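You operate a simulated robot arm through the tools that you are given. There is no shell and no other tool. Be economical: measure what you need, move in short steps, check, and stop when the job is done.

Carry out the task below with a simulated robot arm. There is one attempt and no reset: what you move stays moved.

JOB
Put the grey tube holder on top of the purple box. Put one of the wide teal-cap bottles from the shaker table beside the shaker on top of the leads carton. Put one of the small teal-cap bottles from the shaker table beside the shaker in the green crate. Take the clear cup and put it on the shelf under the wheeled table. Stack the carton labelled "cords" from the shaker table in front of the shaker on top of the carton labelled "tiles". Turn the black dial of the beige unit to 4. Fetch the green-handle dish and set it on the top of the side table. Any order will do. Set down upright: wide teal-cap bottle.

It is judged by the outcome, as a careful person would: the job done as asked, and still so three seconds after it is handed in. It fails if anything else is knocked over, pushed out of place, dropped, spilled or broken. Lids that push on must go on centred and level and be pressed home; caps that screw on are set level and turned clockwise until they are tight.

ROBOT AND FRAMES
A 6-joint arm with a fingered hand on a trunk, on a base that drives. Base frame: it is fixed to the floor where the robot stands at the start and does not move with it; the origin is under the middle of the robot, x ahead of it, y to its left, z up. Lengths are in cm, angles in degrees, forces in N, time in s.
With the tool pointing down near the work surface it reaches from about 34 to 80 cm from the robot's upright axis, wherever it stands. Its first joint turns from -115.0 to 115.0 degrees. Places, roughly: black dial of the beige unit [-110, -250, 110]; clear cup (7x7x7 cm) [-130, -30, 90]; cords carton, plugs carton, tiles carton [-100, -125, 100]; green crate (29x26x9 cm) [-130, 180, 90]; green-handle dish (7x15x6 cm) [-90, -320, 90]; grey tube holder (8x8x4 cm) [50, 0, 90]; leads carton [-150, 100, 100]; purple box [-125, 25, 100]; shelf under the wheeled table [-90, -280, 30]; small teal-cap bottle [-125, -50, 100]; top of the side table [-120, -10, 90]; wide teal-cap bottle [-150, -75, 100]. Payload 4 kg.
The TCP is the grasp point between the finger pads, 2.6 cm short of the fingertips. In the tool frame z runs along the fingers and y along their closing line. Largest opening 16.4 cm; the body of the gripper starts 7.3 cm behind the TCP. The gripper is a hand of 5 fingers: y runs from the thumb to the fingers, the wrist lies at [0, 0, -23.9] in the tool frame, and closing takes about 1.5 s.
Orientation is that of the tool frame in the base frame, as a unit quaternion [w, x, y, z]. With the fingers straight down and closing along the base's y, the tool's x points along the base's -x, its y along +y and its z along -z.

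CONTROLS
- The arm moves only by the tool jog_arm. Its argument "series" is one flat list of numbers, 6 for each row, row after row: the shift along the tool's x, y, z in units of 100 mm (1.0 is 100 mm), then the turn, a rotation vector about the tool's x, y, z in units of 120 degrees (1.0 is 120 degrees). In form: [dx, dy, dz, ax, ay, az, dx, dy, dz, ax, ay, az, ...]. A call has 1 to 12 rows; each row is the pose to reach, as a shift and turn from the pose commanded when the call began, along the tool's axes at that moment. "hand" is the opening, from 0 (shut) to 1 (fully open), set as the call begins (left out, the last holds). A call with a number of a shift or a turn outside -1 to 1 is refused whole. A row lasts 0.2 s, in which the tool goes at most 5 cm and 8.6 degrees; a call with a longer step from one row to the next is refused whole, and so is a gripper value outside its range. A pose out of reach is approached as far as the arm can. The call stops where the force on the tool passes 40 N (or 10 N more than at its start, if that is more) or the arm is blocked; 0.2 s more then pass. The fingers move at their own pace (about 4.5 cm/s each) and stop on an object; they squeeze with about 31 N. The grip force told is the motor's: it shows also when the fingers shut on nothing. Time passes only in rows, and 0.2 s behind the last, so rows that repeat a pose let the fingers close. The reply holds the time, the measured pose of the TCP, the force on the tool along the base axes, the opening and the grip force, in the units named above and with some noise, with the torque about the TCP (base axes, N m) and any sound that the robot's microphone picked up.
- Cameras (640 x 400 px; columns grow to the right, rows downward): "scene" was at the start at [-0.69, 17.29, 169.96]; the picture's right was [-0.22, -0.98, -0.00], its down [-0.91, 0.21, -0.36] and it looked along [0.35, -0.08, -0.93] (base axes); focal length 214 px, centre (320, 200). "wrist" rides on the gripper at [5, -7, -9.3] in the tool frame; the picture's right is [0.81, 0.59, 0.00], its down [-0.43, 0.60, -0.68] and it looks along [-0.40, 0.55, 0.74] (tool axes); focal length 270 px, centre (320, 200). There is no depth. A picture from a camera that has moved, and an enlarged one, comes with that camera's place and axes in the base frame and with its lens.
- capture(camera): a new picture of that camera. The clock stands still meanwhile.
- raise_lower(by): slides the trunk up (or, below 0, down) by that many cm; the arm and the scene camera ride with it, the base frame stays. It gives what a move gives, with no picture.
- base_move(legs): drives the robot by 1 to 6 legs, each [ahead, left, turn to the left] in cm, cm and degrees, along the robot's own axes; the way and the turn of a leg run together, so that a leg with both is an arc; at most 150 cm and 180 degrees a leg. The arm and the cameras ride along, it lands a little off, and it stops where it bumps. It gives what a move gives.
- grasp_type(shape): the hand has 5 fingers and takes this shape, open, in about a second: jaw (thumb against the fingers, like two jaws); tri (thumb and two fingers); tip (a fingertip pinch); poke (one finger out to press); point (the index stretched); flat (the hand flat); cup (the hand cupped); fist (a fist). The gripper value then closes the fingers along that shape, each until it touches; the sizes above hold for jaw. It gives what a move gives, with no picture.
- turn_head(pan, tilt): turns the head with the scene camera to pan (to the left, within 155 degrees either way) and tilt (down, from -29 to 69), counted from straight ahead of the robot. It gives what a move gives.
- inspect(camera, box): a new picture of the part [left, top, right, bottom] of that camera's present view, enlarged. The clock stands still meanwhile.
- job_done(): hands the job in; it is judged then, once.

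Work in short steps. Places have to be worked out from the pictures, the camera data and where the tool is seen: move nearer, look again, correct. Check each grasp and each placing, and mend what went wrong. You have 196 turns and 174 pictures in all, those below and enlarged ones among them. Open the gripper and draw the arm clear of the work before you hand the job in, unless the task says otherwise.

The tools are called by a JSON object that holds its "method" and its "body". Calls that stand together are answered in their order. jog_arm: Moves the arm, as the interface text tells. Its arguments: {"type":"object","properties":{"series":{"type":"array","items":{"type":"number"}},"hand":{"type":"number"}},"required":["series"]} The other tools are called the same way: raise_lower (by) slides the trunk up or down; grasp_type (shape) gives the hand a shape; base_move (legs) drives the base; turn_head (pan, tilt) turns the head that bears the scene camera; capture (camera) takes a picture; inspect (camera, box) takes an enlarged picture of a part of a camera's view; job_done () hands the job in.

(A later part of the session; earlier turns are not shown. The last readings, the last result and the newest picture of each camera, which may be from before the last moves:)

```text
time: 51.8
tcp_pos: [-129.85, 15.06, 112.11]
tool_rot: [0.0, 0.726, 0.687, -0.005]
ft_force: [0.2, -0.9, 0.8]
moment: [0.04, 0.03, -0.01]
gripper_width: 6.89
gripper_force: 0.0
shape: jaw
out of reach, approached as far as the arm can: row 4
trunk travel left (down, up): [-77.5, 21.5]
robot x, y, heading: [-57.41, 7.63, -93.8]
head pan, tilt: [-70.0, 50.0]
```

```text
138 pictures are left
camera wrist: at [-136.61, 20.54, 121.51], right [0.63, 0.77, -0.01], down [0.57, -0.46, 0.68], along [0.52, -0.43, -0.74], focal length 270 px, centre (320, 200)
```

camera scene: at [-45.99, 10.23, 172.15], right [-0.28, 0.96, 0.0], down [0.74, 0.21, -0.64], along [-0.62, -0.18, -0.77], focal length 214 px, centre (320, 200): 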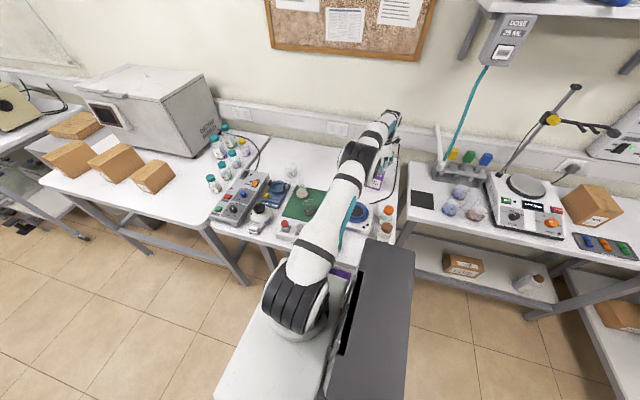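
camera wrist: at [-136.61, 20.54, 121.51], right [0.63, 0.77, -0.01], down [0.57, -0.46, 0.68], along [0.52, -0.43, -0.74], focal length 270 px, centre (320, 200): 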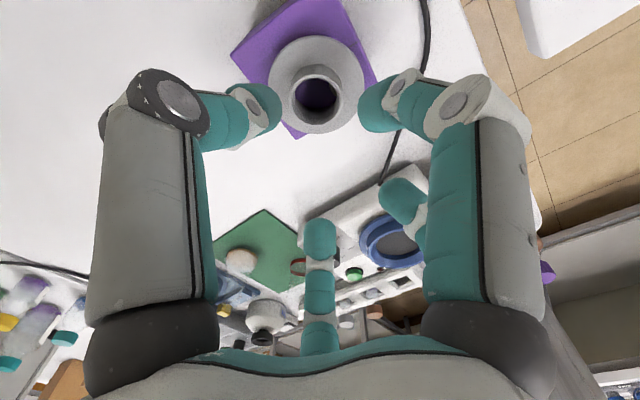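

The holder sits flat on the purple box. Next the clear cup (~(-128, -31)): retract, drive along, and look at it.

{"method": "jog_arm", "body": {"series": [0, 0.3, 0, 0, 0, 0, 0, 0.6, 0, 0, 0, 0, 0, 0.95, 0, 0, 0, 0], "hand": 0.8}}

{"method": "jog_arm", "body": {"series": [0, 0.3, 0, 0, 0, 0, 0, 0.6, 0, 0, 0, 0, 0, 0.95, 0, 0, 0, 0]}}

{"method": "base_move", "body": {"legs": [[0, 7, 0], [40, 0, 4]]}}

{"method": "turn_head", "body": {"pan": -95, "tilt": 50}}

{"method": "capture", "body": {"camera": "scene"}}

{"method": "capture", "body": {"camera": "wrist"}}

```text
time: 52.6
tcp_pos: [-120.26, 14.56, 112.42]
tool_rot: [0.003, 0.727, 0.687, -0.003]
ft_force: [-0.1, 0.6, -0.7]
moment: [0.02, 0.03, -0.02]
gripper_width: 13.11
gripper_force: 0.2
shape: jaw
trunk travel left (down, up): [-77.5, 21.5]
robot x, y, heading: [-57.33, 7.67, -93.7]
head pan, tilt: [-70.0, 50.0]
```

```text
time: 53.4
tcp_pos: [-110.89, 13.94, 112.34]
tool_rot: [0.002, 0.728, 0.686, -0.003]
ft_force: [0.9, -0.5, -0.3]
moment: [-0.04, 0.01, 0.02]
gripper_width: 13.07
gripper_force: 0.1
shape: jaw
trunk travel left (down, up): [-77.5, 21.5]
robot x, y, heading: [-57.4, 7.46, -93.7]
head pan, tilt: [-70.0, 50.0]
```

```text
time: 56.5
tcp_pos: [-105.67, -30.25, 112.36]
tool_rot: [0.002, 0.7, 0.714, -0.002]
ft_force: [-0.8, -0.9, -0.5]
moment: [0.03, 0.02, -0.01]
gripper_width: 13.11
gripper_force: 0.1
shape: jaw
trunk travel left (down, up): [-77.5, 21.5]
robot x, y, heading: [-51.36, -32.44, -89.5]
head pan, tilt: [-70.0, 50.0]
```

```text
time: 57.4
tcp_pos: [-105.54, -30.25, 112.29]
tool_rot: [0.002, 0.701, 0.714, -0.003]
ft_force: [0.4, 0.0, -1.2]
moment: [-0.01, 0.0, 0.0]
gripper_width: 13.09
gripper_force: 0.0
shape: jaw
trunk travel left (down, up): [-77.5, 21.5]
robot x, y, heading: [-51.51, -32.49, -89.6]
head pan, tilt: [-95.0, 50.0]
```

```text
137 pictures are left
camera scene: at [-40.89, -25.62, 172.15], right [0.08, 1.0, 0.0], down [0.76, -0.06, -0.64], along [-0.64, 0.05, -0.77], focal length 214 px, centre (320, 200)
```

scene: 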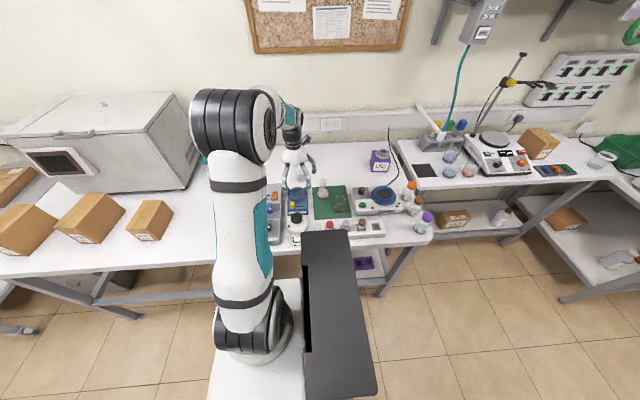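

```text
136 pictures are left
camera wrist: at [-112.78, -25.22, 121.66], right [0.57, 0.82, -0.01], down [0.6, -0.42, 0.68], along [0.56, -0.39, -0.73], focal length 270 px, centre (320, 200)
```

wrist: 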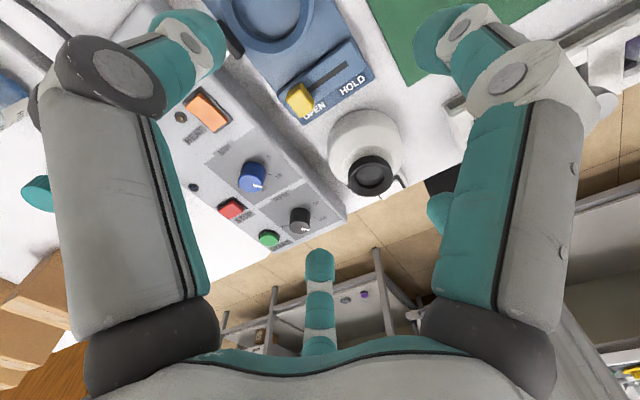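

Zoom on the side table.

{"method": "inspect", "body": {"camera": "scene", "box": [260, 130, 420, 250]}}

{"method": "inspect", "body": {"camera": "scene", "box": [0, 90, 220, 260]}}

```text
3.33 times, centred on (340, 190) of scene
camera zoom: at [-40.89, -25.62, 172.15], right [0.08, 1.0, 0.0], down [0.76, -0.06, -0.64], along [-0.64, 0.05, -0.77], focal length 715 px, centre (253, 233)
```

zoom: 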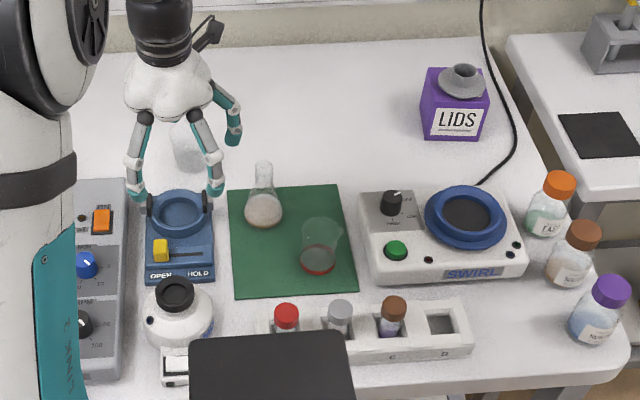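

```text
2.35 times, centred on (110, 175) of scene
camera zoom: at [-40.89, -25.62, 172.15], right [0.08, 1.0, 0.0], down [0.76, -0.06, -0.64], along [-0.64, 0.05, -0.77], focal length 505 px, centre (814, 259)
```

zoom: 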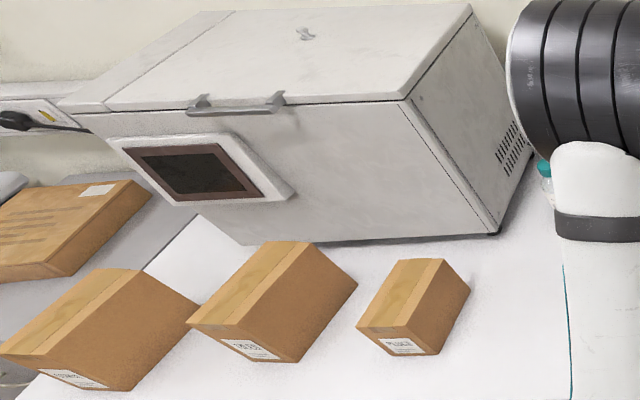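

The holder placement is fine, and the cup is at (-128, -30). Before choosing how to grasp the cup, I'll visit the wheeled table to see shelf, dial and dish, looking at the cartons on the way.

{"method": "raise_lower", "body": {"by": 12}}

{"method": "base_move", "body": {"legs": [[0, 22, 0], [85, 0, 0]]}}

{"method": "capture", "body": {"camera": "scene"}}

{"method": "base_move", "body": {"legs": [[125, 0, 0]]}}

{"method": "capture", "body": {"camera": "scene"}}

```text
time: 58.9
tcp_pos: [-105.57, -30.19, 124.41]
tool_rot: [0.002, 0.7, 0.714, -0.003]
ft_force: [-0.6, 0.9, -0.3]
moment: [-0.02, 0.0, -0.06]
gripper_width: 13.08
gripper_force: 0.1
shape: jaw
trunk travel left (down, up): [-89.5, 9.5]
robot x, y, heading: [-51.59, -32.26, -89.4]
head pan, tilt: [-95.0, 50.0]
```

```text
time: 64.6
tcp_pos: [-83.02, -113.78, 124.35]
tool_rot: [0.003, 0.701, 0.714, -0.003]
ft_force: [0.7, 0.0, -0.2]
moment: [0.01, -0.03, 0.05]
gripper_width: 13.1
gripper_force: 0.0
shape: jaw
trunk travel left (down, up): [-89.5, 9.5]
robot x, y, heading: [-29.12, -115.66, -89.6]
head pan, tilt: [-95.0, 50.0]
```

```text
133 pictures are left
camera scene: at [-18.26, -109.32, 184.15], right [0.08, 1.0, 0.0], down [0.76, -0.06, -0.64], along [-0.64, 0.05, -0.77], focal length 214 px, centre (320, 200)
```

scene: 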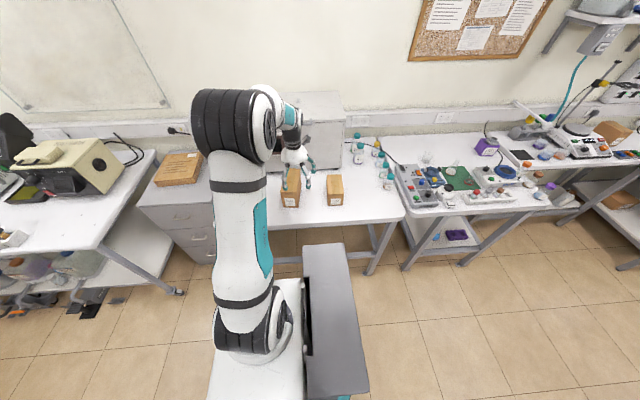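

```text
time: 71.0
tcp_pos: [-78.71, -242.78, 124.19]
tool_rot: [0.003, 0.681, 0.733, -0.003]
ft_force: [-0.2, -0.6, -0.7]
moment: [0.04, 0.02, 0.0]
gripper_width: 13.07
gripper_force: 0.0
shape: jaw
trunk travel left (down, up): [-89.5, 9.5]
robot x, y, heading: [-24.38, -242.26, -86.6]
head pan, tilt: [-95.0, 50.0]
```

```text
132 pictures are left
camera scene: at [-14.26, -234.75, 184.15], right [0.03, 1.0, 0.0], down [0.77, -0.02, -0.64], along [-0.64, 0.02, -0.77], focal length 214 px, centre (320, 200)
```

scene: 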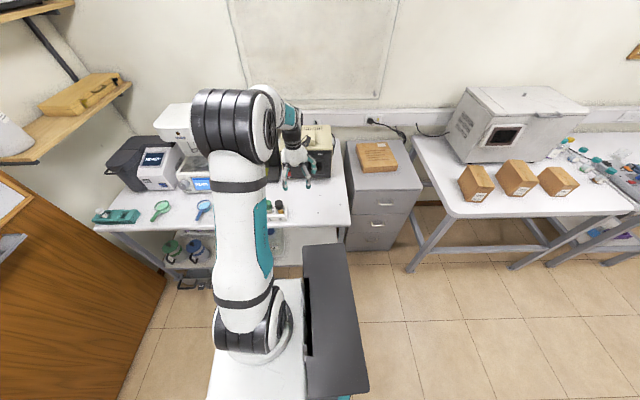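

Zoom on cartons and on the wheeled table.

{"method": "inspect", "body": {"camera": "scene", "box": [440, 140, 600, 240]}}

{"method": "inspect", "body": {"camera": "scene", "box": [80, 90, 240, 290]}}

{"method": "inspect", "body": {"camera": "scene", "box": [240, 100, 360, 280]}}

```text
4.00 times, centred on (520, 190) of scene
camera zoom: at [-14.26, -234.75, 184.15], right [0.03, 1.0, 0.0], down [0.77, -0.02, -0.64], along [-0.64, 0.02, -0.77], focal length 858 px, centre (-480, 240)
```

zoom: 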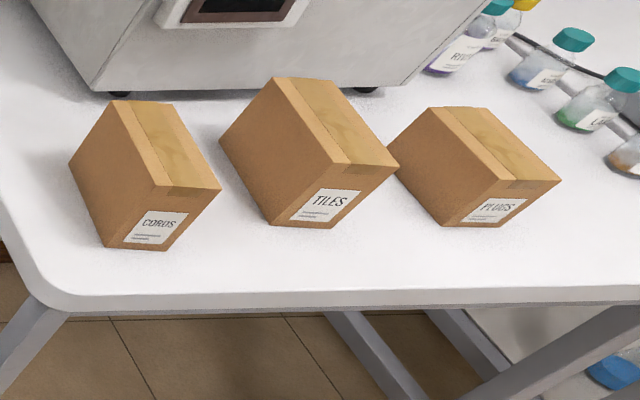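

```text
2.00 times, centred on (160, 190) of scene
camera zoom: at [-14.26, -234.75, 184.15], right [0.03, 1.0, 0.0], down [0.77, -0.02, -0.64], along [-0.64, 0.02, -0.77], focal length 429 px, centre (640, 220)
```

zoom: 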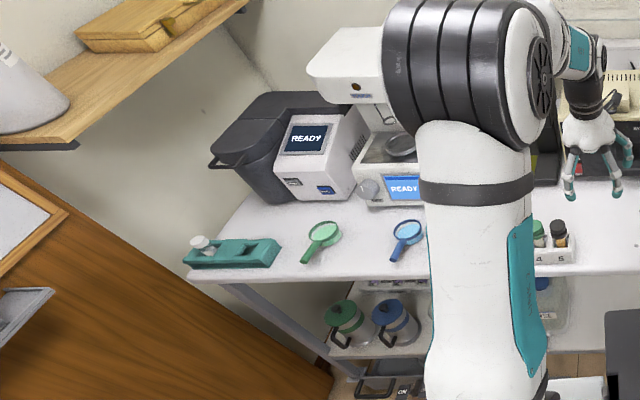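

```text
2.22 times, centred on (300, 190) of scene
camera zoom: at [-14.26, -234.75, 184.15], right [0.03, 1.0, 0.0], down [0.77, -0.02, -0.64], along [-0.64, 0.02, -0.77], focal length 477 px, centre (364, 222)
```

zoom: 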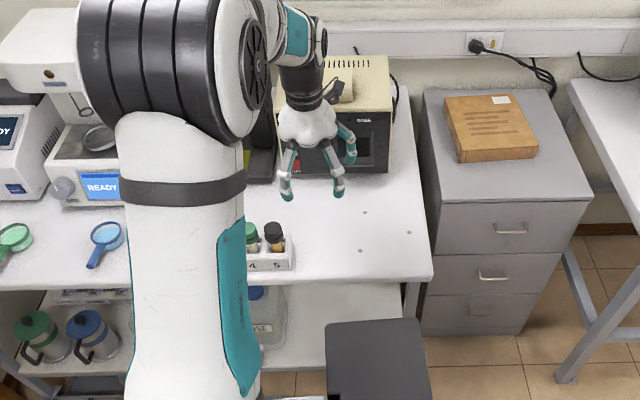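

Labels: CORDS (left), TILES (middle), PLUGS (right). I drive on past so the arm no longer hides the beige unit.

{"method": "base_move", "body": {"legs": [[0, 0, -3], [40, 0, 0]]}}

{"method": "capture", "body": {"camera": "scene"}}

{"method": "inspect", "body": {"camera": "scene", "box": [300, 80, 480, 200]}}

{"method": "inspect", "body": {"camera": "scene", "box": [250, 180, 450, 320]}}

```text
time: 73.9
tcp_pos: [-78.03, -280.38, 124.35]
tool_rot: [0.002, 0.699, 0.716, -0.002]
ft_force: [0.4, -0.7, 0.3]
moment: [0.02, 0.01, 0.03]
gripper_width: 13.11
gripper_force: 0.0
shape: jaw
trunk travel left (down, up): [-89.5, 9.5]
robot x, y, heading: [-24.27, -281.95, -89.1]
head pan, tilt: [-95.0, 50.0]
```

```text
128 pictures are left
camera scene: at [-13.45, -275.46, 184.15], right [0.07, 1.0, 0.0], down [0.76, -0.06, -0.64], along [-0.64, 0.05, -0.77], focal length 214 px, centre (320, 200)
```

scene: 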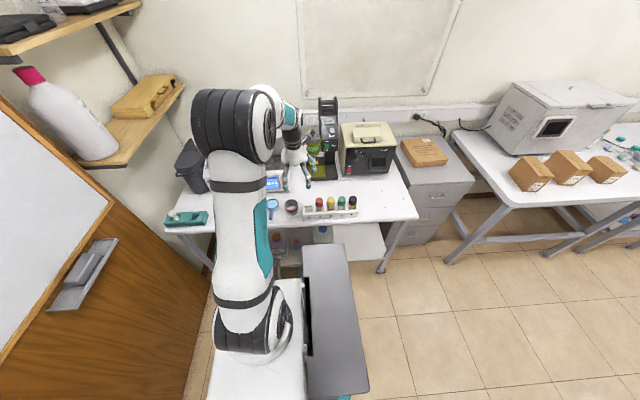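

```text
3.33 times, centred on (390, 140) of scene
camera zoom: at [-13.45, -275.46, 184.15], right [0.07, 1.0, 0.0], down [0.76, -0.06, -0.64], along [-0.64, 0.05, -0.77], focal length 715 px, centre (87, 400)
```

zoom: 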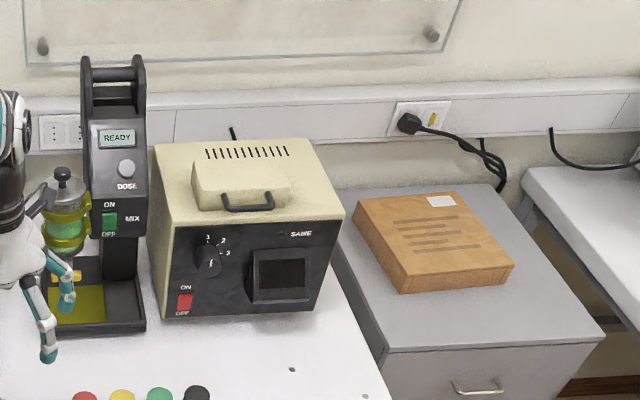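

```text
2.86 times, centred on (350, 250) of scene
camera zoom: at [-13.45, -275.46, 184.15], right [0.07, 1.0, 0.0], down [0.76, -0.06, -0.64], along [-0.64, 0.05, -0.77], focal length 613 px, centre (234, 57)
```

zoom: 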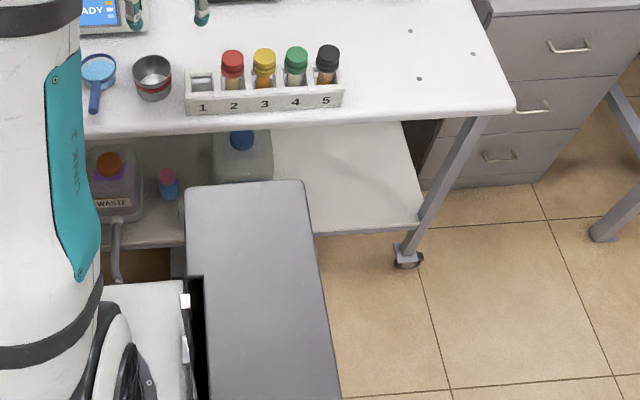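

Zoom hard on the dial.

{"method": "inspect", "body": {"camera": "scene", "box": [340, 136, 396, 172]}}

```text
11.11 times, centred on (368, 154) of scene
camera zoom: at [-13.45, -275.46, 184.15], right [0.07, 1.0, 0.0], down [0.76, -0.06, -0.64], along [-0.64, 0.05, -0.77], focal length 2383 px, centre (-213, 711)
```

zoom: 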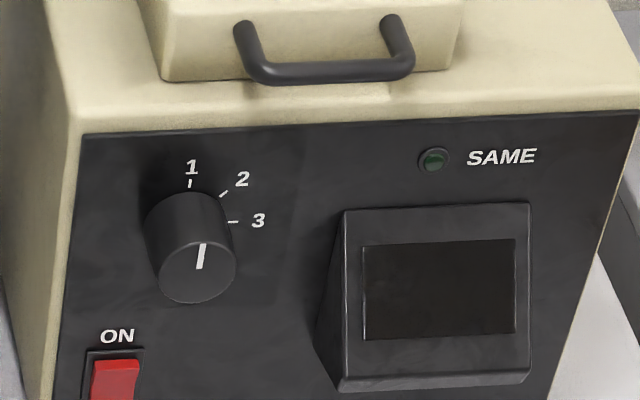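

The dial is at 1 (straight up); 2, 3 and (hidden) 4 go clockwise. I back up to the dial's y, stand further off, and tilt the hand to horizontal.

{"method": "base_move", "body": {"legs": [[-34, 15, 0]]}}

{"method": "jog_arm", "body": {"series": [0, -0.3, 0, 0, 0, 0, 0, -0.6, 0, 0, 0, 0, 0, -0.9, 0, 0, 0, 0], "hand": 0.6}}

{"method": "jog_arm", "body": {"series": [0, 0, 0, 0.07, 0, 0, 0, 0, 0, 0.14, 0, 0, 0, 0, 0, 0.21, 0, 0, 0, 0, 0, 0.28, 0, 0, 0, 0, 0, 0.35, 0, 0, 0, 0, 0, 0.42, 0, 0, 0, 0, 0, 0.49, 0, 0, 0, 0, 0, 0.56, 0, 0, 0, 0, 0, 0.63, 0, 0, 0, 0, 0, 0.7, 0, 0, 0, 0, 0, 0.75, 0, 0]}}

{"method": "capture", "body": {"camera": "scene"}}

{"method": "capture", "body": {"camera": "wrist"}}

```text
time: 76.3
tcp_pos: [-63.87, -245.59, 124.35]
tool_rot: [0.003, 0.697, 0.717, -0.002]
ft_force: [-0.3, 0.8, 0.0]
moment: [-0.02, -0.02, 0.01]
gripper_width: 13.11
gripper_force: 0.1
shape: jaw
trunk travel left (down, up): [-89.5, 9.5]
robot x, y, heading: [-10.09, -247.51, -89.2]
head pan, tilt: [-95.0, 50.0]
```

```text
time: 77.1
tcp_pos: [-73.07, -246.21, 124.04]
tool_rot: [0.003, 0.698, 0.717, -0.002]
ft_force: [-1.1, -0.7, -1.7]
moment: [-0.05, -0.01, -0.03]
gripper_width: 9.87
gripper_force: 0.0
shape: jaw
trunk travel left (down, up): [-89.5, 9.5]
robot x, y, heading: [-10.01, -247.53, -88.8]
head pan, tilt: [-95.0, 50.0]
```

```text
time: 79.5
tcp_pos: [-72.79, -245.02, 124.39]
tool_rot: [0.49, -0.492, -0.507, 0.51]
ft_force: [-0.5, -0.1, 0.0]
moment: [0.01, 0.02, -0.03]
gripper_width: 9.85
gripper_force: 0.0
shape: jaw
out of reach, approached as far as the arm can: row 6, 10, 11
trunk travel left (down, up): [-89.5, 9.5]
robot x, y, heading: [-9.87, -247.54, -89.2]
head pan, tilt: [-95.0, 50.0]
```

```text
124 pictures are left
camera scene: at [0.65, -240.62, 184.16], right [0.07, 1.0, 0.0], down [0.76, -0.05, -0.64], along [-0.64, 0.04, -0.77], focal length 214 px, centre (320, 200)
```

scene: 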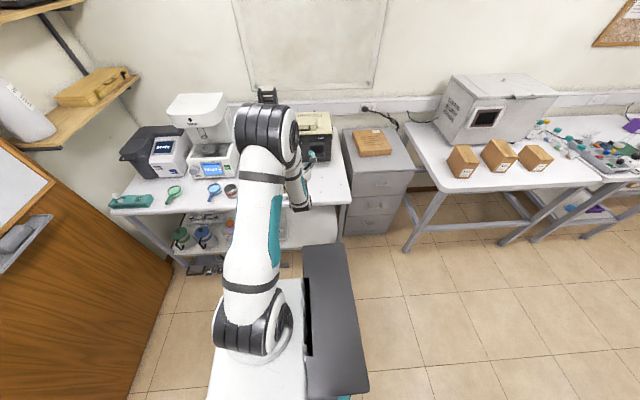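

```text
123 pictures are left
camera wrist: at [-63.72, -239.61, 131.3], right [-0.03, 0.81, -0.59], down [0.69, -0.41, -0.59], along [-0.72, -0.43, -0.55], focal length 270 px, centre (320, 200)
```

wrist: 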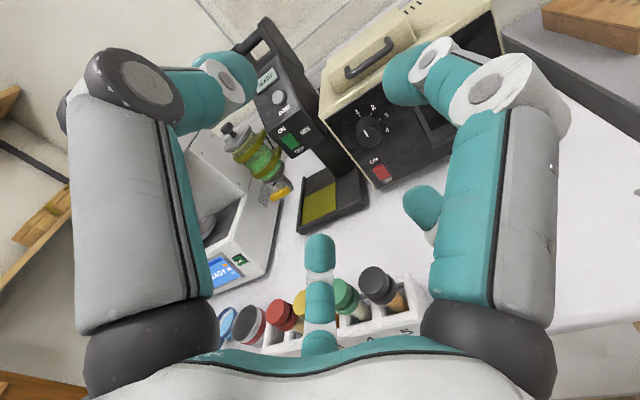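

Horizontal now. Enlarge the dial in the wrist view.

{"method": "inspect", "body": {"camera": "wrist", "box": [320, 80, 440, 190]}}

```text
3.64 times, centred on (380, 135) of wrist
camera zoom: at [-63.72, -239.61, 131.3], right [-0.03, 0.81, -0.59], down [0.69, -0.41, -0.59], along [-0.72, -0.43, -0.55], focal length 983 px, centre (102, 436)
```

zoom: 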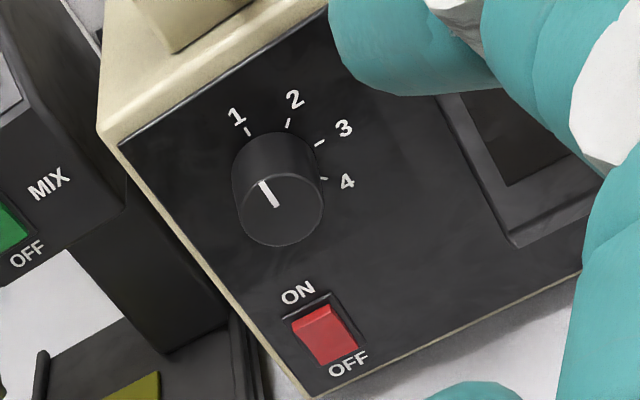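

Dial front centre is (-103.4, -248.2, 107.9), axis along x, and 4 lies ~140° clockwise. I pre-roll the hand −67° in free air so the turn stays in the wrist's range, then approach.

{"method": "jog_arm", "body": {"series": [0, 0, 0, 0, 0, -0.07, 0, 0, 0, 0, 0, -0.14, 0, 0, 0, 0, 0, -0.21, 0, 0, 0, 0, 0, -0.28, 0, 0, 0, 0, 0, -0.35, 0, 0, 0, 0, 0, -0.42, 0, 0, 0, 0, 0, -0.49, 0, 0, 0, 0, 0, -0.56, 0, 0, 0, 0, 0, -0.58, 0, 0, 0, 0, 0, -0.58], "hand": 0.45}}

{"method": "capture", "body": {"camera": "wrist"}}

```text
time: 81.7
tcp_pos: [-72.79, -244.97, 124.4]
tool_rot: [-0.693, 0.115, 0.698, -0.14]
ft_force: [0.9, -0.5, -0.8]
moment: [0.01, 0.0, -0.03]
gripper_width: 7.41
gripper_force: 0.1
shape: jaw
trunk travel left (down, up): [-89.5, 9.5]
robot x, y, heading: [-9.4, -247.64, -89.0]
head pan, tilt: [-95.0, 50.0]
```

```text
121 pictures are left
camera wrist: at [-63.43, -249.36, 131.59], right [-0.03, 0.84, 0.55], down [0.66, 0.43, -0.61], along [-0.75, 0.35, -0.57], focal length 270 px, centre (320, 200)
```

wrist: 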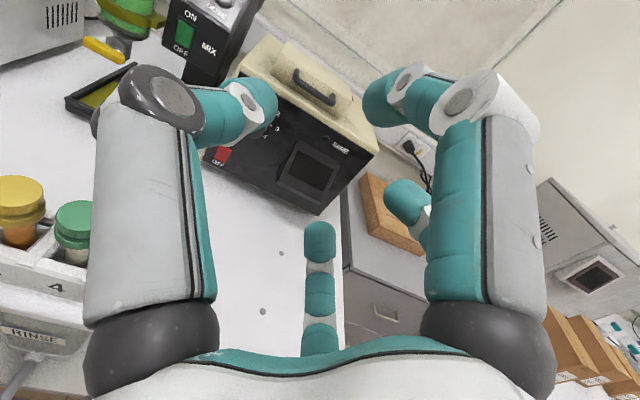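

Roll works. Cap tops are ~z 100, so the hand passes. I drive 10 cm closer and bring the TCP onto the dial axis.

{"method": "base_move", "body": {"legs": [[0, -10, 0]]}}

{"method": "jog_arm", "body": {"series": [-0.28, 0.05, 0, 0, 0, 0, -0.56, 0.1, 0, 0, 0, 0, -0.83, 0.143, 0, 0, 0, 0]}}

{"method": "jog_arm", "body": {"series": [-0.28, 0.05, 0, 0, 0, 0, -0.56, 0.1, 0, 0, 0, 0, -0.83, 0.143, 0, 0, 0, 0]}}

{"method": "capture", "body": {"camera": "wrist"}}

{"method": "capture", "body": {"camera": "scene"}}

```text
time: 82.8
tcp_pos: [-82.92, -245.02, 124.26]
tool_rot: [-0.693, 0.116, 0.698, -0.139]
ft_force: [-0.5, -0.8, 0.5]
moment: [0.01, 0.02, 0.0]
gripper_width: 7.42
gripper_force: 0.1
shape: jaw
trunk travel left (down, up): [-89.5, 9.5]
robot x, y, heading: [-19.79, -247.59, -89.0]
head pan, tilt: [-95.0, 50.0]
```

```text
time: 83.7
tcp_pos: [-83.14, -245.21, 116.15]
tool_rot: [-0.691, 0.113, 0.699, -0.143]
ft_force: [-0.1, -0.3, -0.5]
moment: [-0.01, 0.03, -0.01]
gripper_width: 7.39
gripper_force: 0.1
shape: jaw
out of reach, approached as far as the arm can: row 2, 3
trunk travel left (down, up): [-89.5, 9.5]
robot x, y, heading: [-19.6, -247.73, -89.2]
head pan, tilt: [-95.0, 50.0]
```

```text
time: 84.5
tcp_pos: [-85.53, -245.15, 109.3]
tool_rot: [-0.685, 0.112, 0.706, -0.143]
ft_force: [0.2, 0.3, 0.0]
moment: [-0.02, -0.05, -0.01]
gripper_width: 7.39
gripper_force: 0.0
shape: jaw
out of reach, approached as far as the arm can: row 1, 2, 3
trunk travel left (down, up): [-89.5, 9.5]
robot x, y, heading: [-20.29, -247.74, -89.1]
head pan, tilt: [-95.0, 50.0]
```

```text
120 pictures are left
camera wrist: at [-76.29, -249.41, 116.65], right [-0.05, 0.83, 0.55], down [0.67, 0.44, -0.6], along [-0.74, 0.33, -0.58], focal length 270 px, centre (320, 200)
```

wrist: 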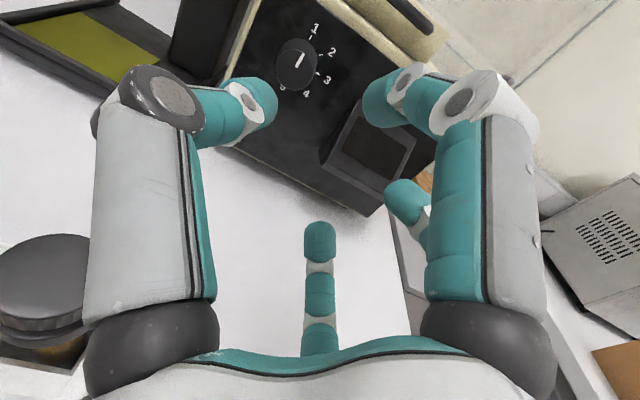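

```text
119 pictures are left
camera scene: at [-9.36, -240.84, 184.16], right [0.07, 1.0, 0.0], down [0.76, -0.05, -0.64], along [-0.64, 0.05, -0.77], focal length 214 px, centre (320, 200)
```

scene: 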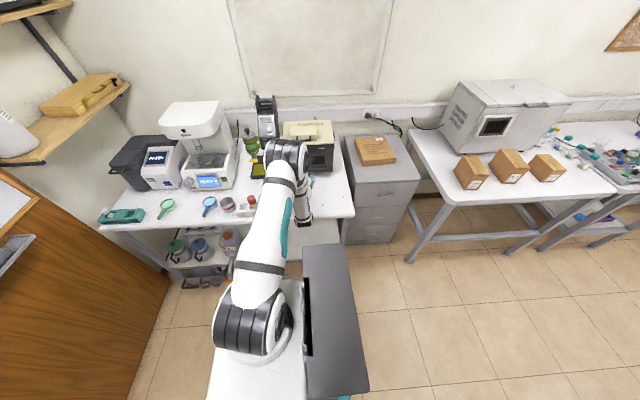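

Arm low-reach is limited with the trunk high; I raise the arm 8 cm and lower the trunk instead, and zoom in on the dial scale.

{"method": "jog_arm", "body": {"series": [0.25, -0.09, 0, 0, 0, 0, 0.5, -0.19, 0, 0, 0, 0, 0.75, -0.28, 0, 0, 0, 0]}}

{"method": "raise_lower", "body": {"by": -10}}

{"method": "inspect", "body": {"camera": "wrist", "box": [240, 0, 400, 110]}}

```text
time: 85.2
tcp_pos: [-85.24, -244.86, 117.22]
tool_rot: [-0.692, 0.113, 0.699, -0.142]
ft_force: [1.3, 0.1, 0.2]
moment: [-0.01, 0.02, -0.02]
gripper_width: 7.36
gripper_force: 0.0
shape: jaw
out of reach, approached as far as the arm can: row 1, 2
trunk travel left (down, up): [-89.5, 9.5]
robot x, y, heading: [-19.75, -247.55, -89.0]
head pan, tilt: [-95.0, 50.0]
```

```text
time: 86.6
tcp_pos: [-85.27, -244.8, 107.18]
tool_rot: [-0.692, 0.112, 0.698, -0.143]
ft_force: [-0.9, -0.1, 0.1]
moment: [-0.01, 0.01, 0.03]
gripper_width: 7.41
gripper_force: 0.0
shape: jaw
trunk travel left (down, up): [-79.5, 19.5]
robot x, y, heading: [-19.9, -247.49, -89.2]
head pan, tilt: [-95.0, 50.0]
```

```text
3.64 times, centred on (320, 55) of wrist
camera zoom: at [-75.92, -249.19, 114.42], right [-0.04, 0.84, 0.55], down [0.66, 0.43, -0.61], along [-0.75, 0.34, -0.57], focal length 983 px, centre (320, 727)
```

zoom: 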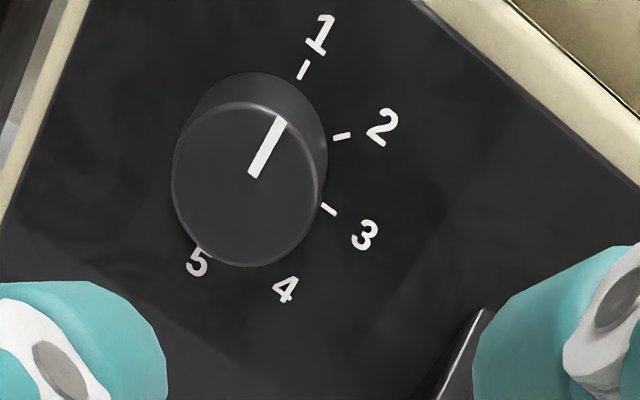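

The scale is regular: 45° steps, centre (-248.1, 107.6), 4 at 135° clockwise from the present 1. I align and approach to ~5 cm short of the dial and check.

{"method": "jog_arm", "body": {"series": [-0.05, -0.277, 0, 0, 0, 0, -0.05, -0.277, 0.4, 0, 0, 0, -0.05, -0.277, 0.8, 0, 0, 0, -0.05, -0.277, 1.0, 0, 0, 0]}}

{"method": "capture", "body": {"camera": "wrist"}}

```text
time: 87.6
tcp_pos: [-95.42, -245.68, 107.78]
tool_rot: [-0.689, 0.103, 0.701, -0.152]
ft_force: [-0.2, 0.8, -0.1]
moment: [0.01, 0.03, -0.04]
gripper_width: 7.41
gripper_force: 0.2
shape: jaw
out of reach, approached as far as the arm can: row 1, 2, 3, 4
trunk travel left (down, up): [-79.5, 19.5]
robot x, y, heading: [-19.71, -247.72, -89.1]
head pan, tilt: [-95.0, 50.0]
```

```text
117 pictures are left
camera wrist: at [-85.95, -249.77, 115.08], right [-0.06, 0.83, 0.55], down [0.65, 0.45, -0.61], along [-0.76, 0.32, -0.57], focal length 270 px, centre (320, 200)
```

wrist: 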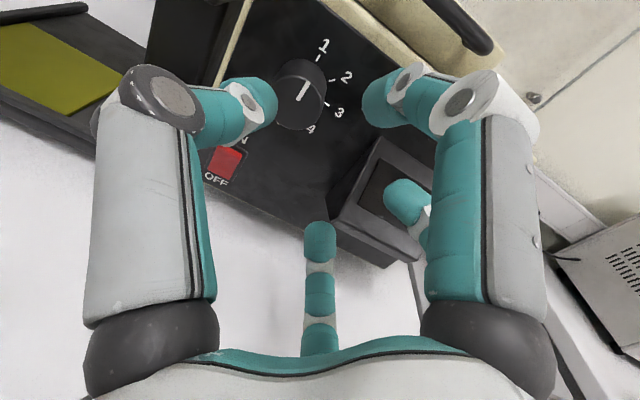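

Sideways motion is joint-limited, so I use the base: pull back a bit, turn right 4° to square up, and drive ahead ~7.8 cm.

{"method": "jog_arm", "body": {"series": [0, 0, -0.25, 0, 0, 0, 0, 0, -0.45, 0, 0, 0]}}

{"method": "base_move", "body": {"legs": [[0, 0, -4], [7.5, 0, 0]]}}

{"method": "capture", "body": {"camera": "wrist"}}

```text
time: 88.2
tcp_pos: [-90.51, -244.87, 107.95]
tool_rot: [-0.691, 0.109, 0.699, -0.146]
ft_force: [-0.5, -0.5, -0.2]
moment: [-0.04, -0.02, 0.01]
gripper_width: 7.39
gripper_force: 0.1
shape: jaw
out of reach, approached as far as the arm can: row 1, 2
trunk travel left (down, up): [-79.5, 19.5]
robot x, y, heading: [-19.57, -247.7, -88.8]
head pan, tilt: [-95.0, 50.0]
```

```text
time: 89.7
tcp_pos: [-90.59, -247.72, 107.96]
tool_rot: [0.696, -0.133, -0.695, 0.121]
ft_force: [0.4, 0.2, 0.3]
moment: [0.03, 0.01, -0.03]
gripper_width: 7.42
gripper_force: 0.2
shape: jaw
trunk travel left (down, up): [-79.5, 19.5]
robot x, y, heading: [-20.22, -255.34, -93.4]
head pan, tilt: [-95.0, 50.0]
```

```text
116 pictures are left
camera wrist: at [-81.53, -252.53, 115.23], right [0.01, 0.84, 0.55], down [0.68, 0.39, -0.61], along [-0.73, 0.38, -0.57], focal length 270 px, centre (320, 200)
```

wrist: 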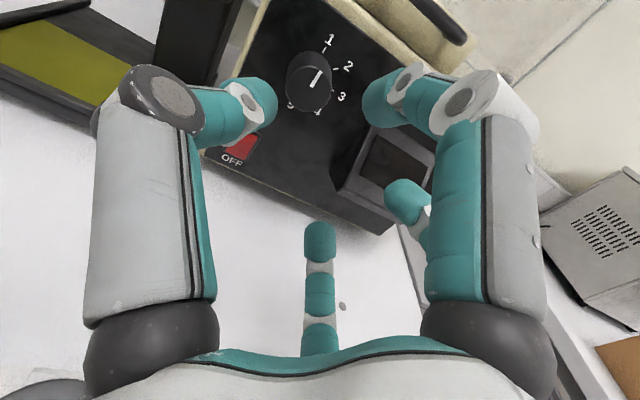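

Squared up. I advance with the base 7 cm and fine-tune with the arm.

{"method": "base_move", "body": {"legs": [[0.8, -7, 0]]}}

{"method": "jog_arm", "body": {"series": [-0.03, 0, 0, 0, 0, 0, -0.03, 0, 0, 0, 0, 0]}}

{"method": "inspect", "body": {"camera": "wrist", "box": [220, 40, 420, 200]}}

```text
time: 90.7
tcp_pos: [-97.7, -247.82, 107.84]
tool_rot: [-0.695, 0.133, 0.695, -0.122]
ft_force: [0.0, 0.0, 0.4]
moment: [-0.04, 0.01, -0.02]
gripper_width: 7.41
gripper_force: 0.1
shape: jaw
trunk travel left (down, up): [-79.5, 19.5]
robot x, y, heading: [-27.49, -255.82, -93.0]
head pan, tilt: [-95.0, 50.0]
```

```text
time: 91.3
tcp_pos: [-97.5, -248.0, 107.72]
tool_rot: [0.696, -0.132, -0.695, 0.123]
ft_force: [0.4, -0.6, -0.2]
moment: [-0.02, 0.0, -0.02]
gripper_width: 7.41
gripper_force: 0.1
shape: jaw
trunk travel left (down, up): [-79.5, 19.5]
robot x, y, heading: [-27.58, -255.63, -93.1]
head pan, tilt: [-95.0, 50.0]
```

```text
2.50 times, centred on (320, 120) of wrist
camera zoom: at [-88.48, -252.93, 114.98], right [0.01, 0.84, 0.55], down [0.68, 0.39, -0.61], along [-0.73, 0.38, -0.57], focal length 676 px, centre (320, 400)
```

zoom: 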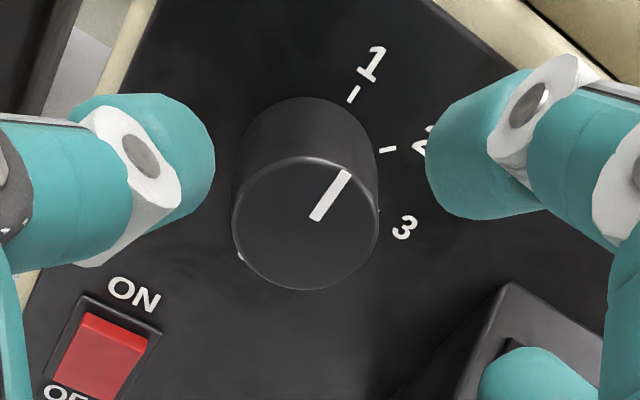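

Aligned within a few mm. Advance 5 cm around the dial and look.

{"method": "jog_arm", "body": {"series": [0, -0.04, 0.2, 0, 0, 0, 0, -0.04, 0.35, 0, 0, 0, 0, -0.04, 0.5, 0, 0, 0]}}

{"method": "capture", "body": {"camera": "wrist"}}

```text
time: 92.1
tcp_pos: [-102.53, -247.95, 107.77]
tool_rot: [-0.694, 0.13, 0.696, -0.126]
ft_force: [-0.2, 0.1, -0.4]
moment: [-0.04, 0.01, -0.02]
gripper_width: 7.42
gripper_force: 0.1
shape: jaw
out of reach, approached as far as the arm can: row 3
trunk travel left (down, up): [-79.5, 19.5]
robot x, y, heading: [-27.21, -256.01, -93.3]
head pan, tilt: [-95.0, 50.0]
```

```text
114 pictures are left
camera wrist: at [-93.43, -252.74, 115.01], right [0.0, 0.84, 0.55], down [0.68, 0.4, -0.61], along [-0.73, 0.37, -0.57], focal length 270 px, centre (320, 200)
```

wrist: 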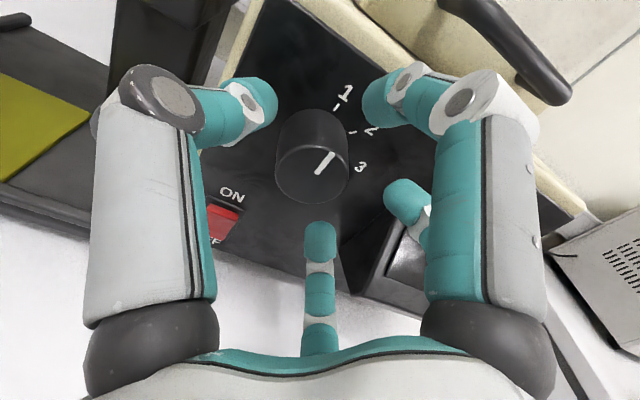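

Combining views, the dial face is at x ≈ -104.7, centre (-248.2, 107.5). I nudge in 1.3 cm and close the hand on it.

{"method": "jog_arm", "body": {"series": [-0.03, -0.015, 0.06, 0, 0, 0, -0.03, -0.015, 0.12, 0, 0, 0]}}

{"method": "jog_arm", "body": {"series": [0, 0, 0, 0, 0, 0, 0, 0, 0, 0, 0, 0, 0, 0, 0, 0, 0, 0, 0, 0, 0, 0, 0, 0, 0, 0, 0, 0, 0, 0, 0, 0, 0, 0, 0, 0], "hand": 0.0}}

{"method": "capture", "body": {"camera": "wrist"}}

```text
time: 92.7
tcp_pos: [-103.86, -247.89, 107.49]
tool_rot: [-0.695, 0.13, 0.696, -0.126]
ft_force: [-0.6, 0.2, -0.3]
moment: [-0.01, -0.04, 0.01]
gripper_width: 7.41
gripper_force: 0.0
shape: jaw
trunk travel left (down, up): [-79.5, 19.5]
robot x, y, heading: [-27.36, -255.42, -92.8]
head pan, tilt: [-95.0, 50.0]
```

```text
time: 94.1
tcp_pos: [-103.92, -247.88, 107.5]
tool_rot: [-0.695, 0.129, 0.696, -0.126]
ft_force: [-4.3, 0.5, 1.7]
moment: [-0.08, 0.0, 0.06]
gripper_width: 3.52
gripper_force: 30.8
shape: jaw
trunk travel left (down, up): [-79.5, 19.5]
robot x, y, heading: [-27.47, -255.51, -93.3]
head pan, tilt: [-95.0, 50.0]
```

```text
113 pictures are left
camera wrist: at [-94.66, -252.64, 114.79], right [0.0, 0.84, 0.55], down [0.68, 0.4, -0.61], along [-0.73, 0.37, -0.57], focal length 270 px, centre (320, 200)
```

wrist: 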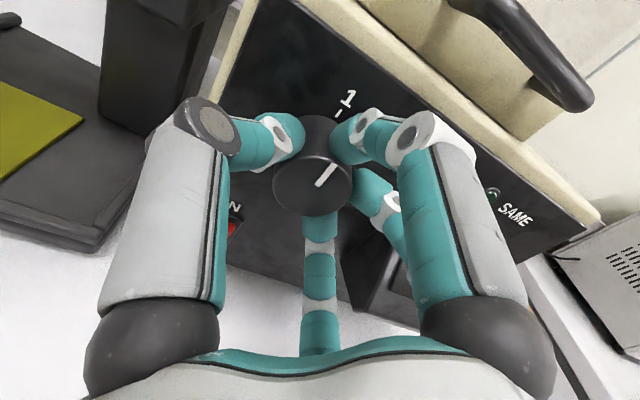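

Gripped (3.5 cm, 31 N). Turn clockwise 67.5° and look.

{"method": "jog_arm", "body": {"series": [0, 0, 0, 0, 0, 0.07, 0, 0, 0, 0, 0, 0.14, 0, 0, 0, 0, 0, 0.21, 0, 0, 0, 0, 0, 0.28, 0, 0, 0, 0, 0, 0.35, 0, 0, 0, 0, 0, 0.42, 0, 0, 0, 0, 0, 0.49, 0, 0, 0, 0, 0, 0.56, 0, 0, 0, 0, 0, 0.56]}}

{"method": "capture", "body": {"camera": "wrist"}}

```text
time: 96.1
tcp_pos: [-103.82, -247.86, 107.34]
tool_rot: [-0.506, 0.495, 0.509, -0.489]
ft_force: [1.8, 0.6, -18.4]
moment: [0.02, -0.45, 0.02]
gripper_width: 3.44
gripper_force: 30.9
shape: jaw
out of reach, approached as far as the arm can: row 1, 8
trunk travel left (down, up): [-79.5, 19.5]
robot x, y, heading: [-27.34, -255.94, -93.1]
head pan, tilt: [-95.0, 50.0]
```

```text
112 pictures are left
camera wrist: at [-94.69, -243.13, 114.53], right [0.01, 0.83, -0.56], down [0.68, -0.42, -0.6], along [-0.73, -0.38, -0.57], focal length 270 px, centre (320, 200)
```

wrist: 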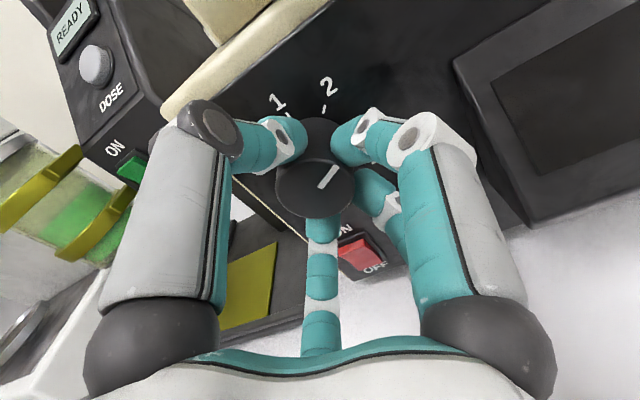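

Turning works. Continue another 67.5° with a slight downward relief.

{"method": "jog_arm", "body": {"series": [0, 0.015, 0, 0, 0, 0.07, 0, 0.015, 0, 0, 0, 0.14, 0, 0.015, 0, 0, 0, 0.21, 0, 0.015, 0, 0, 0, 0.28, 0, 0.015, 0, 0, 0, 0.35, 0, 0.015, 0, 0, 0, 0.42, 0, 0.015, 0, 0, 0, 0.49, 0, 0.015, 0, 0, 0, 0.56, 0, 0.015, 0, 0, 0, 0.565]}}

{"method": "capture", "body": {"camera": "wrist"}}

```text
time: 98.1
tcp_pos: [-103.82, -248.09, 107.29]
tool_rot: [-0.149, 0.694, 0.148, -0.689]
ft_force: [2.7, -10.1, -21.9]
moment: [-0.01, -0.68, 0.32]
gripper_width: 3.41
gripper_force: 30.8
shape: jaw
trunk travel left (down, up): [-79.5, 19.5]
robot x, y, heading: [-27.48, -255.37, -93.1]
head pan, tilt: [-95.0, 50.0]
```

```text
111 pictures are left
camera wrist: at [-94.62, -239.68, 105.61], right [0.01, -0.21, -0.98], down [0.67, -0.72, 0.16], along [-0.74, -0.66, 0.13], focal length 270 px, centre (320, 200)
```

wrist: 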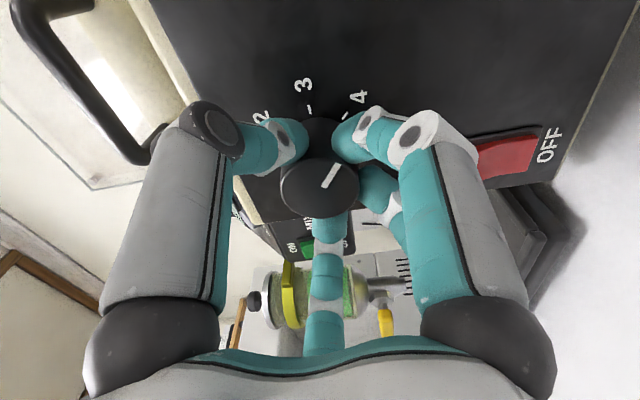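

Total roll is 135°. Release, back straight off, and check the pointer.

{"method": "jog_arm", "body": {"series": [0, 0, 0, 0, 0, 0, 0, 0, 0, 0, 0, 0, 0, 0, 0, 0, 0, 0, 0, 0, 0, 0, 0, 0, 0, 0, 0, 0, 0, 0], "hand": 0.45}}

{"method": "jog_arm", "body": {"series": [0, 0, -0.3, 0, 0, 0, 0, 0, -0.6, 0, 0, 0, 0, 0, -0.95, 0, 0, 0]}}

{"method": "inspect", "body": {"camera": "wrist", "box": [200, 0, 440, 150]}}

```text
time: 99.3
tcp_pos: [-103.75, -247.99, 107.45]
tool_rot: [-0.15, 0.692, 0.148, -0.69]
ft_force: [-0.4, 0.1, -0.2]
moment: [0.01, 0.02, -0.02]
gripper_width: 7.32
gripper_force: 0.0
shape: jaw
trunk travel left (down, up): [-79.5, 19.5]
robot x, y, heading: [-27.6, -255.81, -93.3]
head pan, tilt: [-95.0, 50.0]
```

```text
time: 100.1
tcp_pos: [-94.38, -248.2, 107.39]
tool_rot: [-0.153, 0.693, 0.142, -0.69]
ft_force: [0.3, 0.0, -0.6]
moment: [-0.04, -0.05, -0.02]
gripper_width: 7.34
gripper_force: 0.2
shape: jaw
trunk travel left (down, up): [-79.5, 19.5]
robot x, y, heading: [-27.59, -255.48, -93.2]
head pan, tilt: [-95.0, 50.0]
```

```text
2.67 times, centred on (320, 75) of wrist
camera zoom: at [-85.03, -240.08, 105.75], right [0.0, -0.2, -0.98], down [0.67, -0.73, 0.15], along [-0.75, -0.65, 0.14], focal length 721 px, centre (320, 533)
```

zoom: 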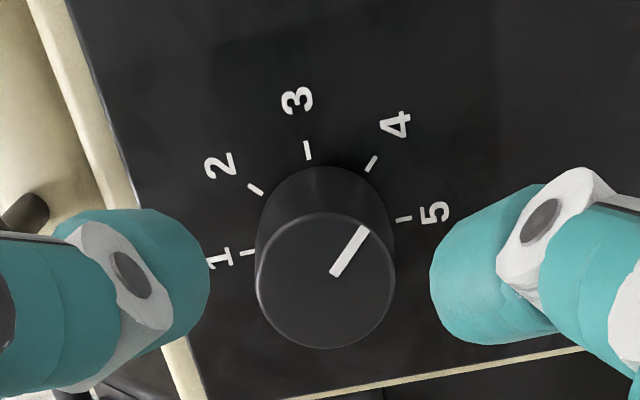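

Pointer reads 4 (≈136°). Next the dish: back off, restore the hand to pointing down, and drive along.

{"method": "base_move", "body": {"legs": [[0, 22, 3]]}}

{"method": "jog_arm", "body": {"series": [0, 0, 0, 0, 0, -0.07, 0, 0, 0, 0, 0, -0.14, 0, 0, 0, 0, 0, -0.21, 0, 0, 0, 0, 0, -0.28, 0, 0, 0, 0, 0, -0.35, 0, 0, 0, 0, 0, -0.42, 0, 0, 0, 0, 0, -0.49, 0, 0, 0, 0, 0, -0.55], "hand": 0.6}}

{"method": "raise_lower", "body": {"by": 12}}

{"method": "jog_arm", "body": {"series": [0, 0, 0, -0.07, 0, 0, 0, 0, 0, -0.14, 0, 0, 0, 0, 0, -0.21, 0, 0, 0, 0, 0, -0.28, 0, 0, 0, 0, 0, -0.35, 0, 0, 0, 0, 0, -0.42, 0, 0, 0, 0, 0, -0.49, 0, 0, 0, 0, 0, -0.56, 0, 0, 0, 0, 0, -0.63, 0, 0, 0, 0, 0, -0.7, 0, 0, 0, 0, 0, -0.75, 0, 0]}}

{"method": "base_move", "body": {"legs": [[45, 0, 0]]}}

{"method": "capture", "body": {"camera": "scene"}}

{"method": "capture", "body": {"camera": "wrist"}}

```text
time: 101.8
tcp_pos: [-73.01, -252.62, 107.4]
tool_rot: [0.133, -0.689, -0.163, 0.694]
ft_force: [0.3, 0.0, 0.4]
moment: [-0.02, 0.0, -0.01]
gripper_width: 7.35
gripper_force: 0.1
shape: jaw
trunk travel left (down, up): [-79.5, 19.5]
robot x, y, heading: [-5.63, -256.46, -89.8]
head pan, tilt: [-95.0, 50.0]
```

```text
time: 103.6
tcp_pos: [-73.17, -252.85, 107.43]
tool_rot: [-0.49, 0.489, 0.512, -0.508]
ft_force: [0.4, 0.7, -0.3]
moment: [-0.03, -0.01, 0.0]
gripper_width: 9.76
gripper_force: 0.0
shape: jaw
trunk travel left (down, up): [-79.5, 19.5]
robot x, y, heading: [-5.76, -256.38, -89.7]
head pan, tilt: [-95.0, 50.0]
```

```text
time: 105.1
tcp_pos: [-73.07, -252.86, 119.42]
tool_rot: [-0.49, 0.489, 0.511, -0.509]
ft_force: [0.1, 1.1, 0.2]
moment: [0.05, 0.0, 0.01]
gripper_width: 9.75
gripper_force: 0.2
shape: jaw
trunk travel left (down, up): [-91.5, 7.5]
robot x, y, heading: [-5.38, -256.1, -89.9]
head pan, tilt: [-95.0, 50.0]
```

```text
time: 107.5
tcp_pos: [-73.11, -252.77, 119.33]
tool_rot: [0.0, 0.692, 0.721, 0.003]
ft_force: [0.0, 0.0, -0.1]
moment: [0.02, 0.02, -0.03]
gripper_width: 9.83
gripper_force: 0.0
shape: jaw
out of reach, approached as far as the arm can: row 7
trunk travel left (down, up): [-91.5, 7.5]
robot x, y, heading: [-5.82, -256.12, -89.7]
head pan, tilt: [-95.0, 50.0]
```

```text
time: 110.2
tcp_pos: [-72.82, -297.67, 119.36]
tool_rot: [-0.002, 0.69, 0.724, 0.002]
ft_force: [0.3, -0.5, 0.4]
moment: [0.03, 0.0, 0.03]
gripper_width: 9.82
gripper_force: 0.0
shape: jaw
trunk travel left (down, up): [-91.5, 7.5]
robot x, y, heading: [-5.57, -300.67, -89.5]
head pan, tilt: [-95.0, 50.0]
```

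```text
109 pictures are left
camera scene: at [5.27, -293.83, 186.15], right [0.08, 1.0, 0.0], down [0.76, -0.06, -0.64], along [-0.64, 0.05, -0.77], focal length 214 px, centre (320, 200)
```

scene: 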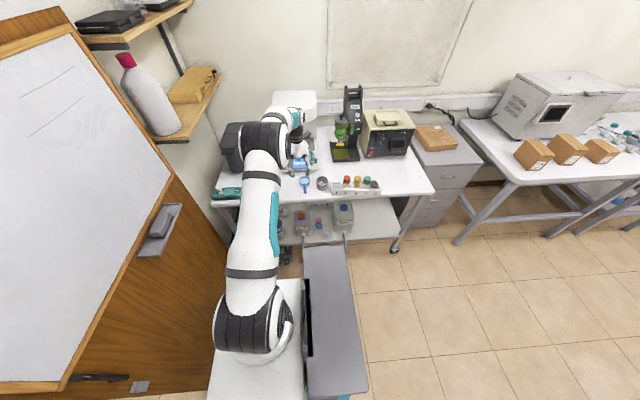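

```text
108 pictures are left
camera wrist: at [-80.17, -292.98, 128.76], right [0.55, 0.84, 0.0], down [0.61, -0.41, 0.68], along [0.57, -0.37, -0.74], focal length 270 px, centre (320, 200)
```

wrist: 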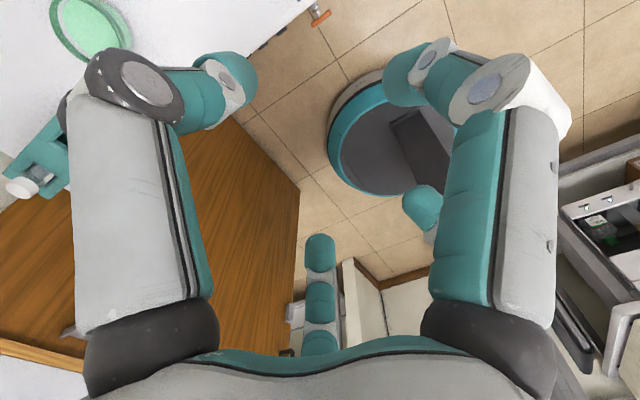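

Dish seen near (-90, -319). Move base 13 cm closer and the arm 10 cm ahead, to look down on it.

{"method": "base_move", "body": {"legs": [[0, -13, 0]]}}

{"method": "jog_arm", "body": {"series": [-0.35, 0, 0, 0, 0, 0, -0.7, 0, 0, 0, 0, 0, -1.0, 0, 0, 0, 0, 0]}}

{"method": "capture", "body": {"camera": "wrist"}}

```text
time: 111.4
tcp_pos: [-85.77, -297.77, 119.26]
tool_rot: [0.0, 0.689, 0.725, 0.003]
ft_force: [-0.7, -0.4, 0.2]
moment: [0.04, -0.04, -0.01]
gripper_width: 9.79
gripper_force: 0.0
shape: jaw
trunk travel left (down, up): [-91.5, 7.5]
robot x, y, heading: [-18.19, -300.8, -89.2]
head pan, tilt: [-95.0, 50.0]
```

```text
time: 112.2
tcp_pos: [-84.9, -305.01, 119.34]
tool_rot: [0.008, 0.677, 0.736, -0.009]
ft_force: [0.4, -0.1, -1.2]
moment: [0.03, 0.01, 0.02]
gripper_width: 9.8
gripper_force: 0.1
shape: jaw
out of reach, approached as far as the arm can: row 2, 3
trunk travel left (down, up): [-91.5, 7.5]
robot x, y, heading: [-17.97, -300.85, -89.5]
head pan, tilt: [-95.0, 50.0]
```

```text
107 pictures are left
camera wrist: at [-92.45, -300.35, 128.54], right [0.52, 0.85, -0.02], down [0.63, -0.37, 0.69], along [0.58, -0.37, -0.73], focal length 270 px, centre (320, 200)
```

wrist: 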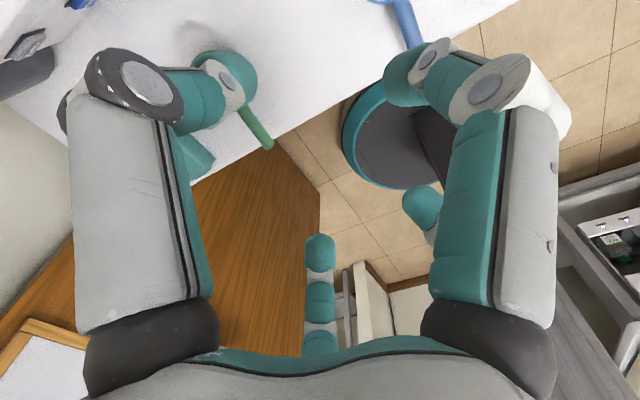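

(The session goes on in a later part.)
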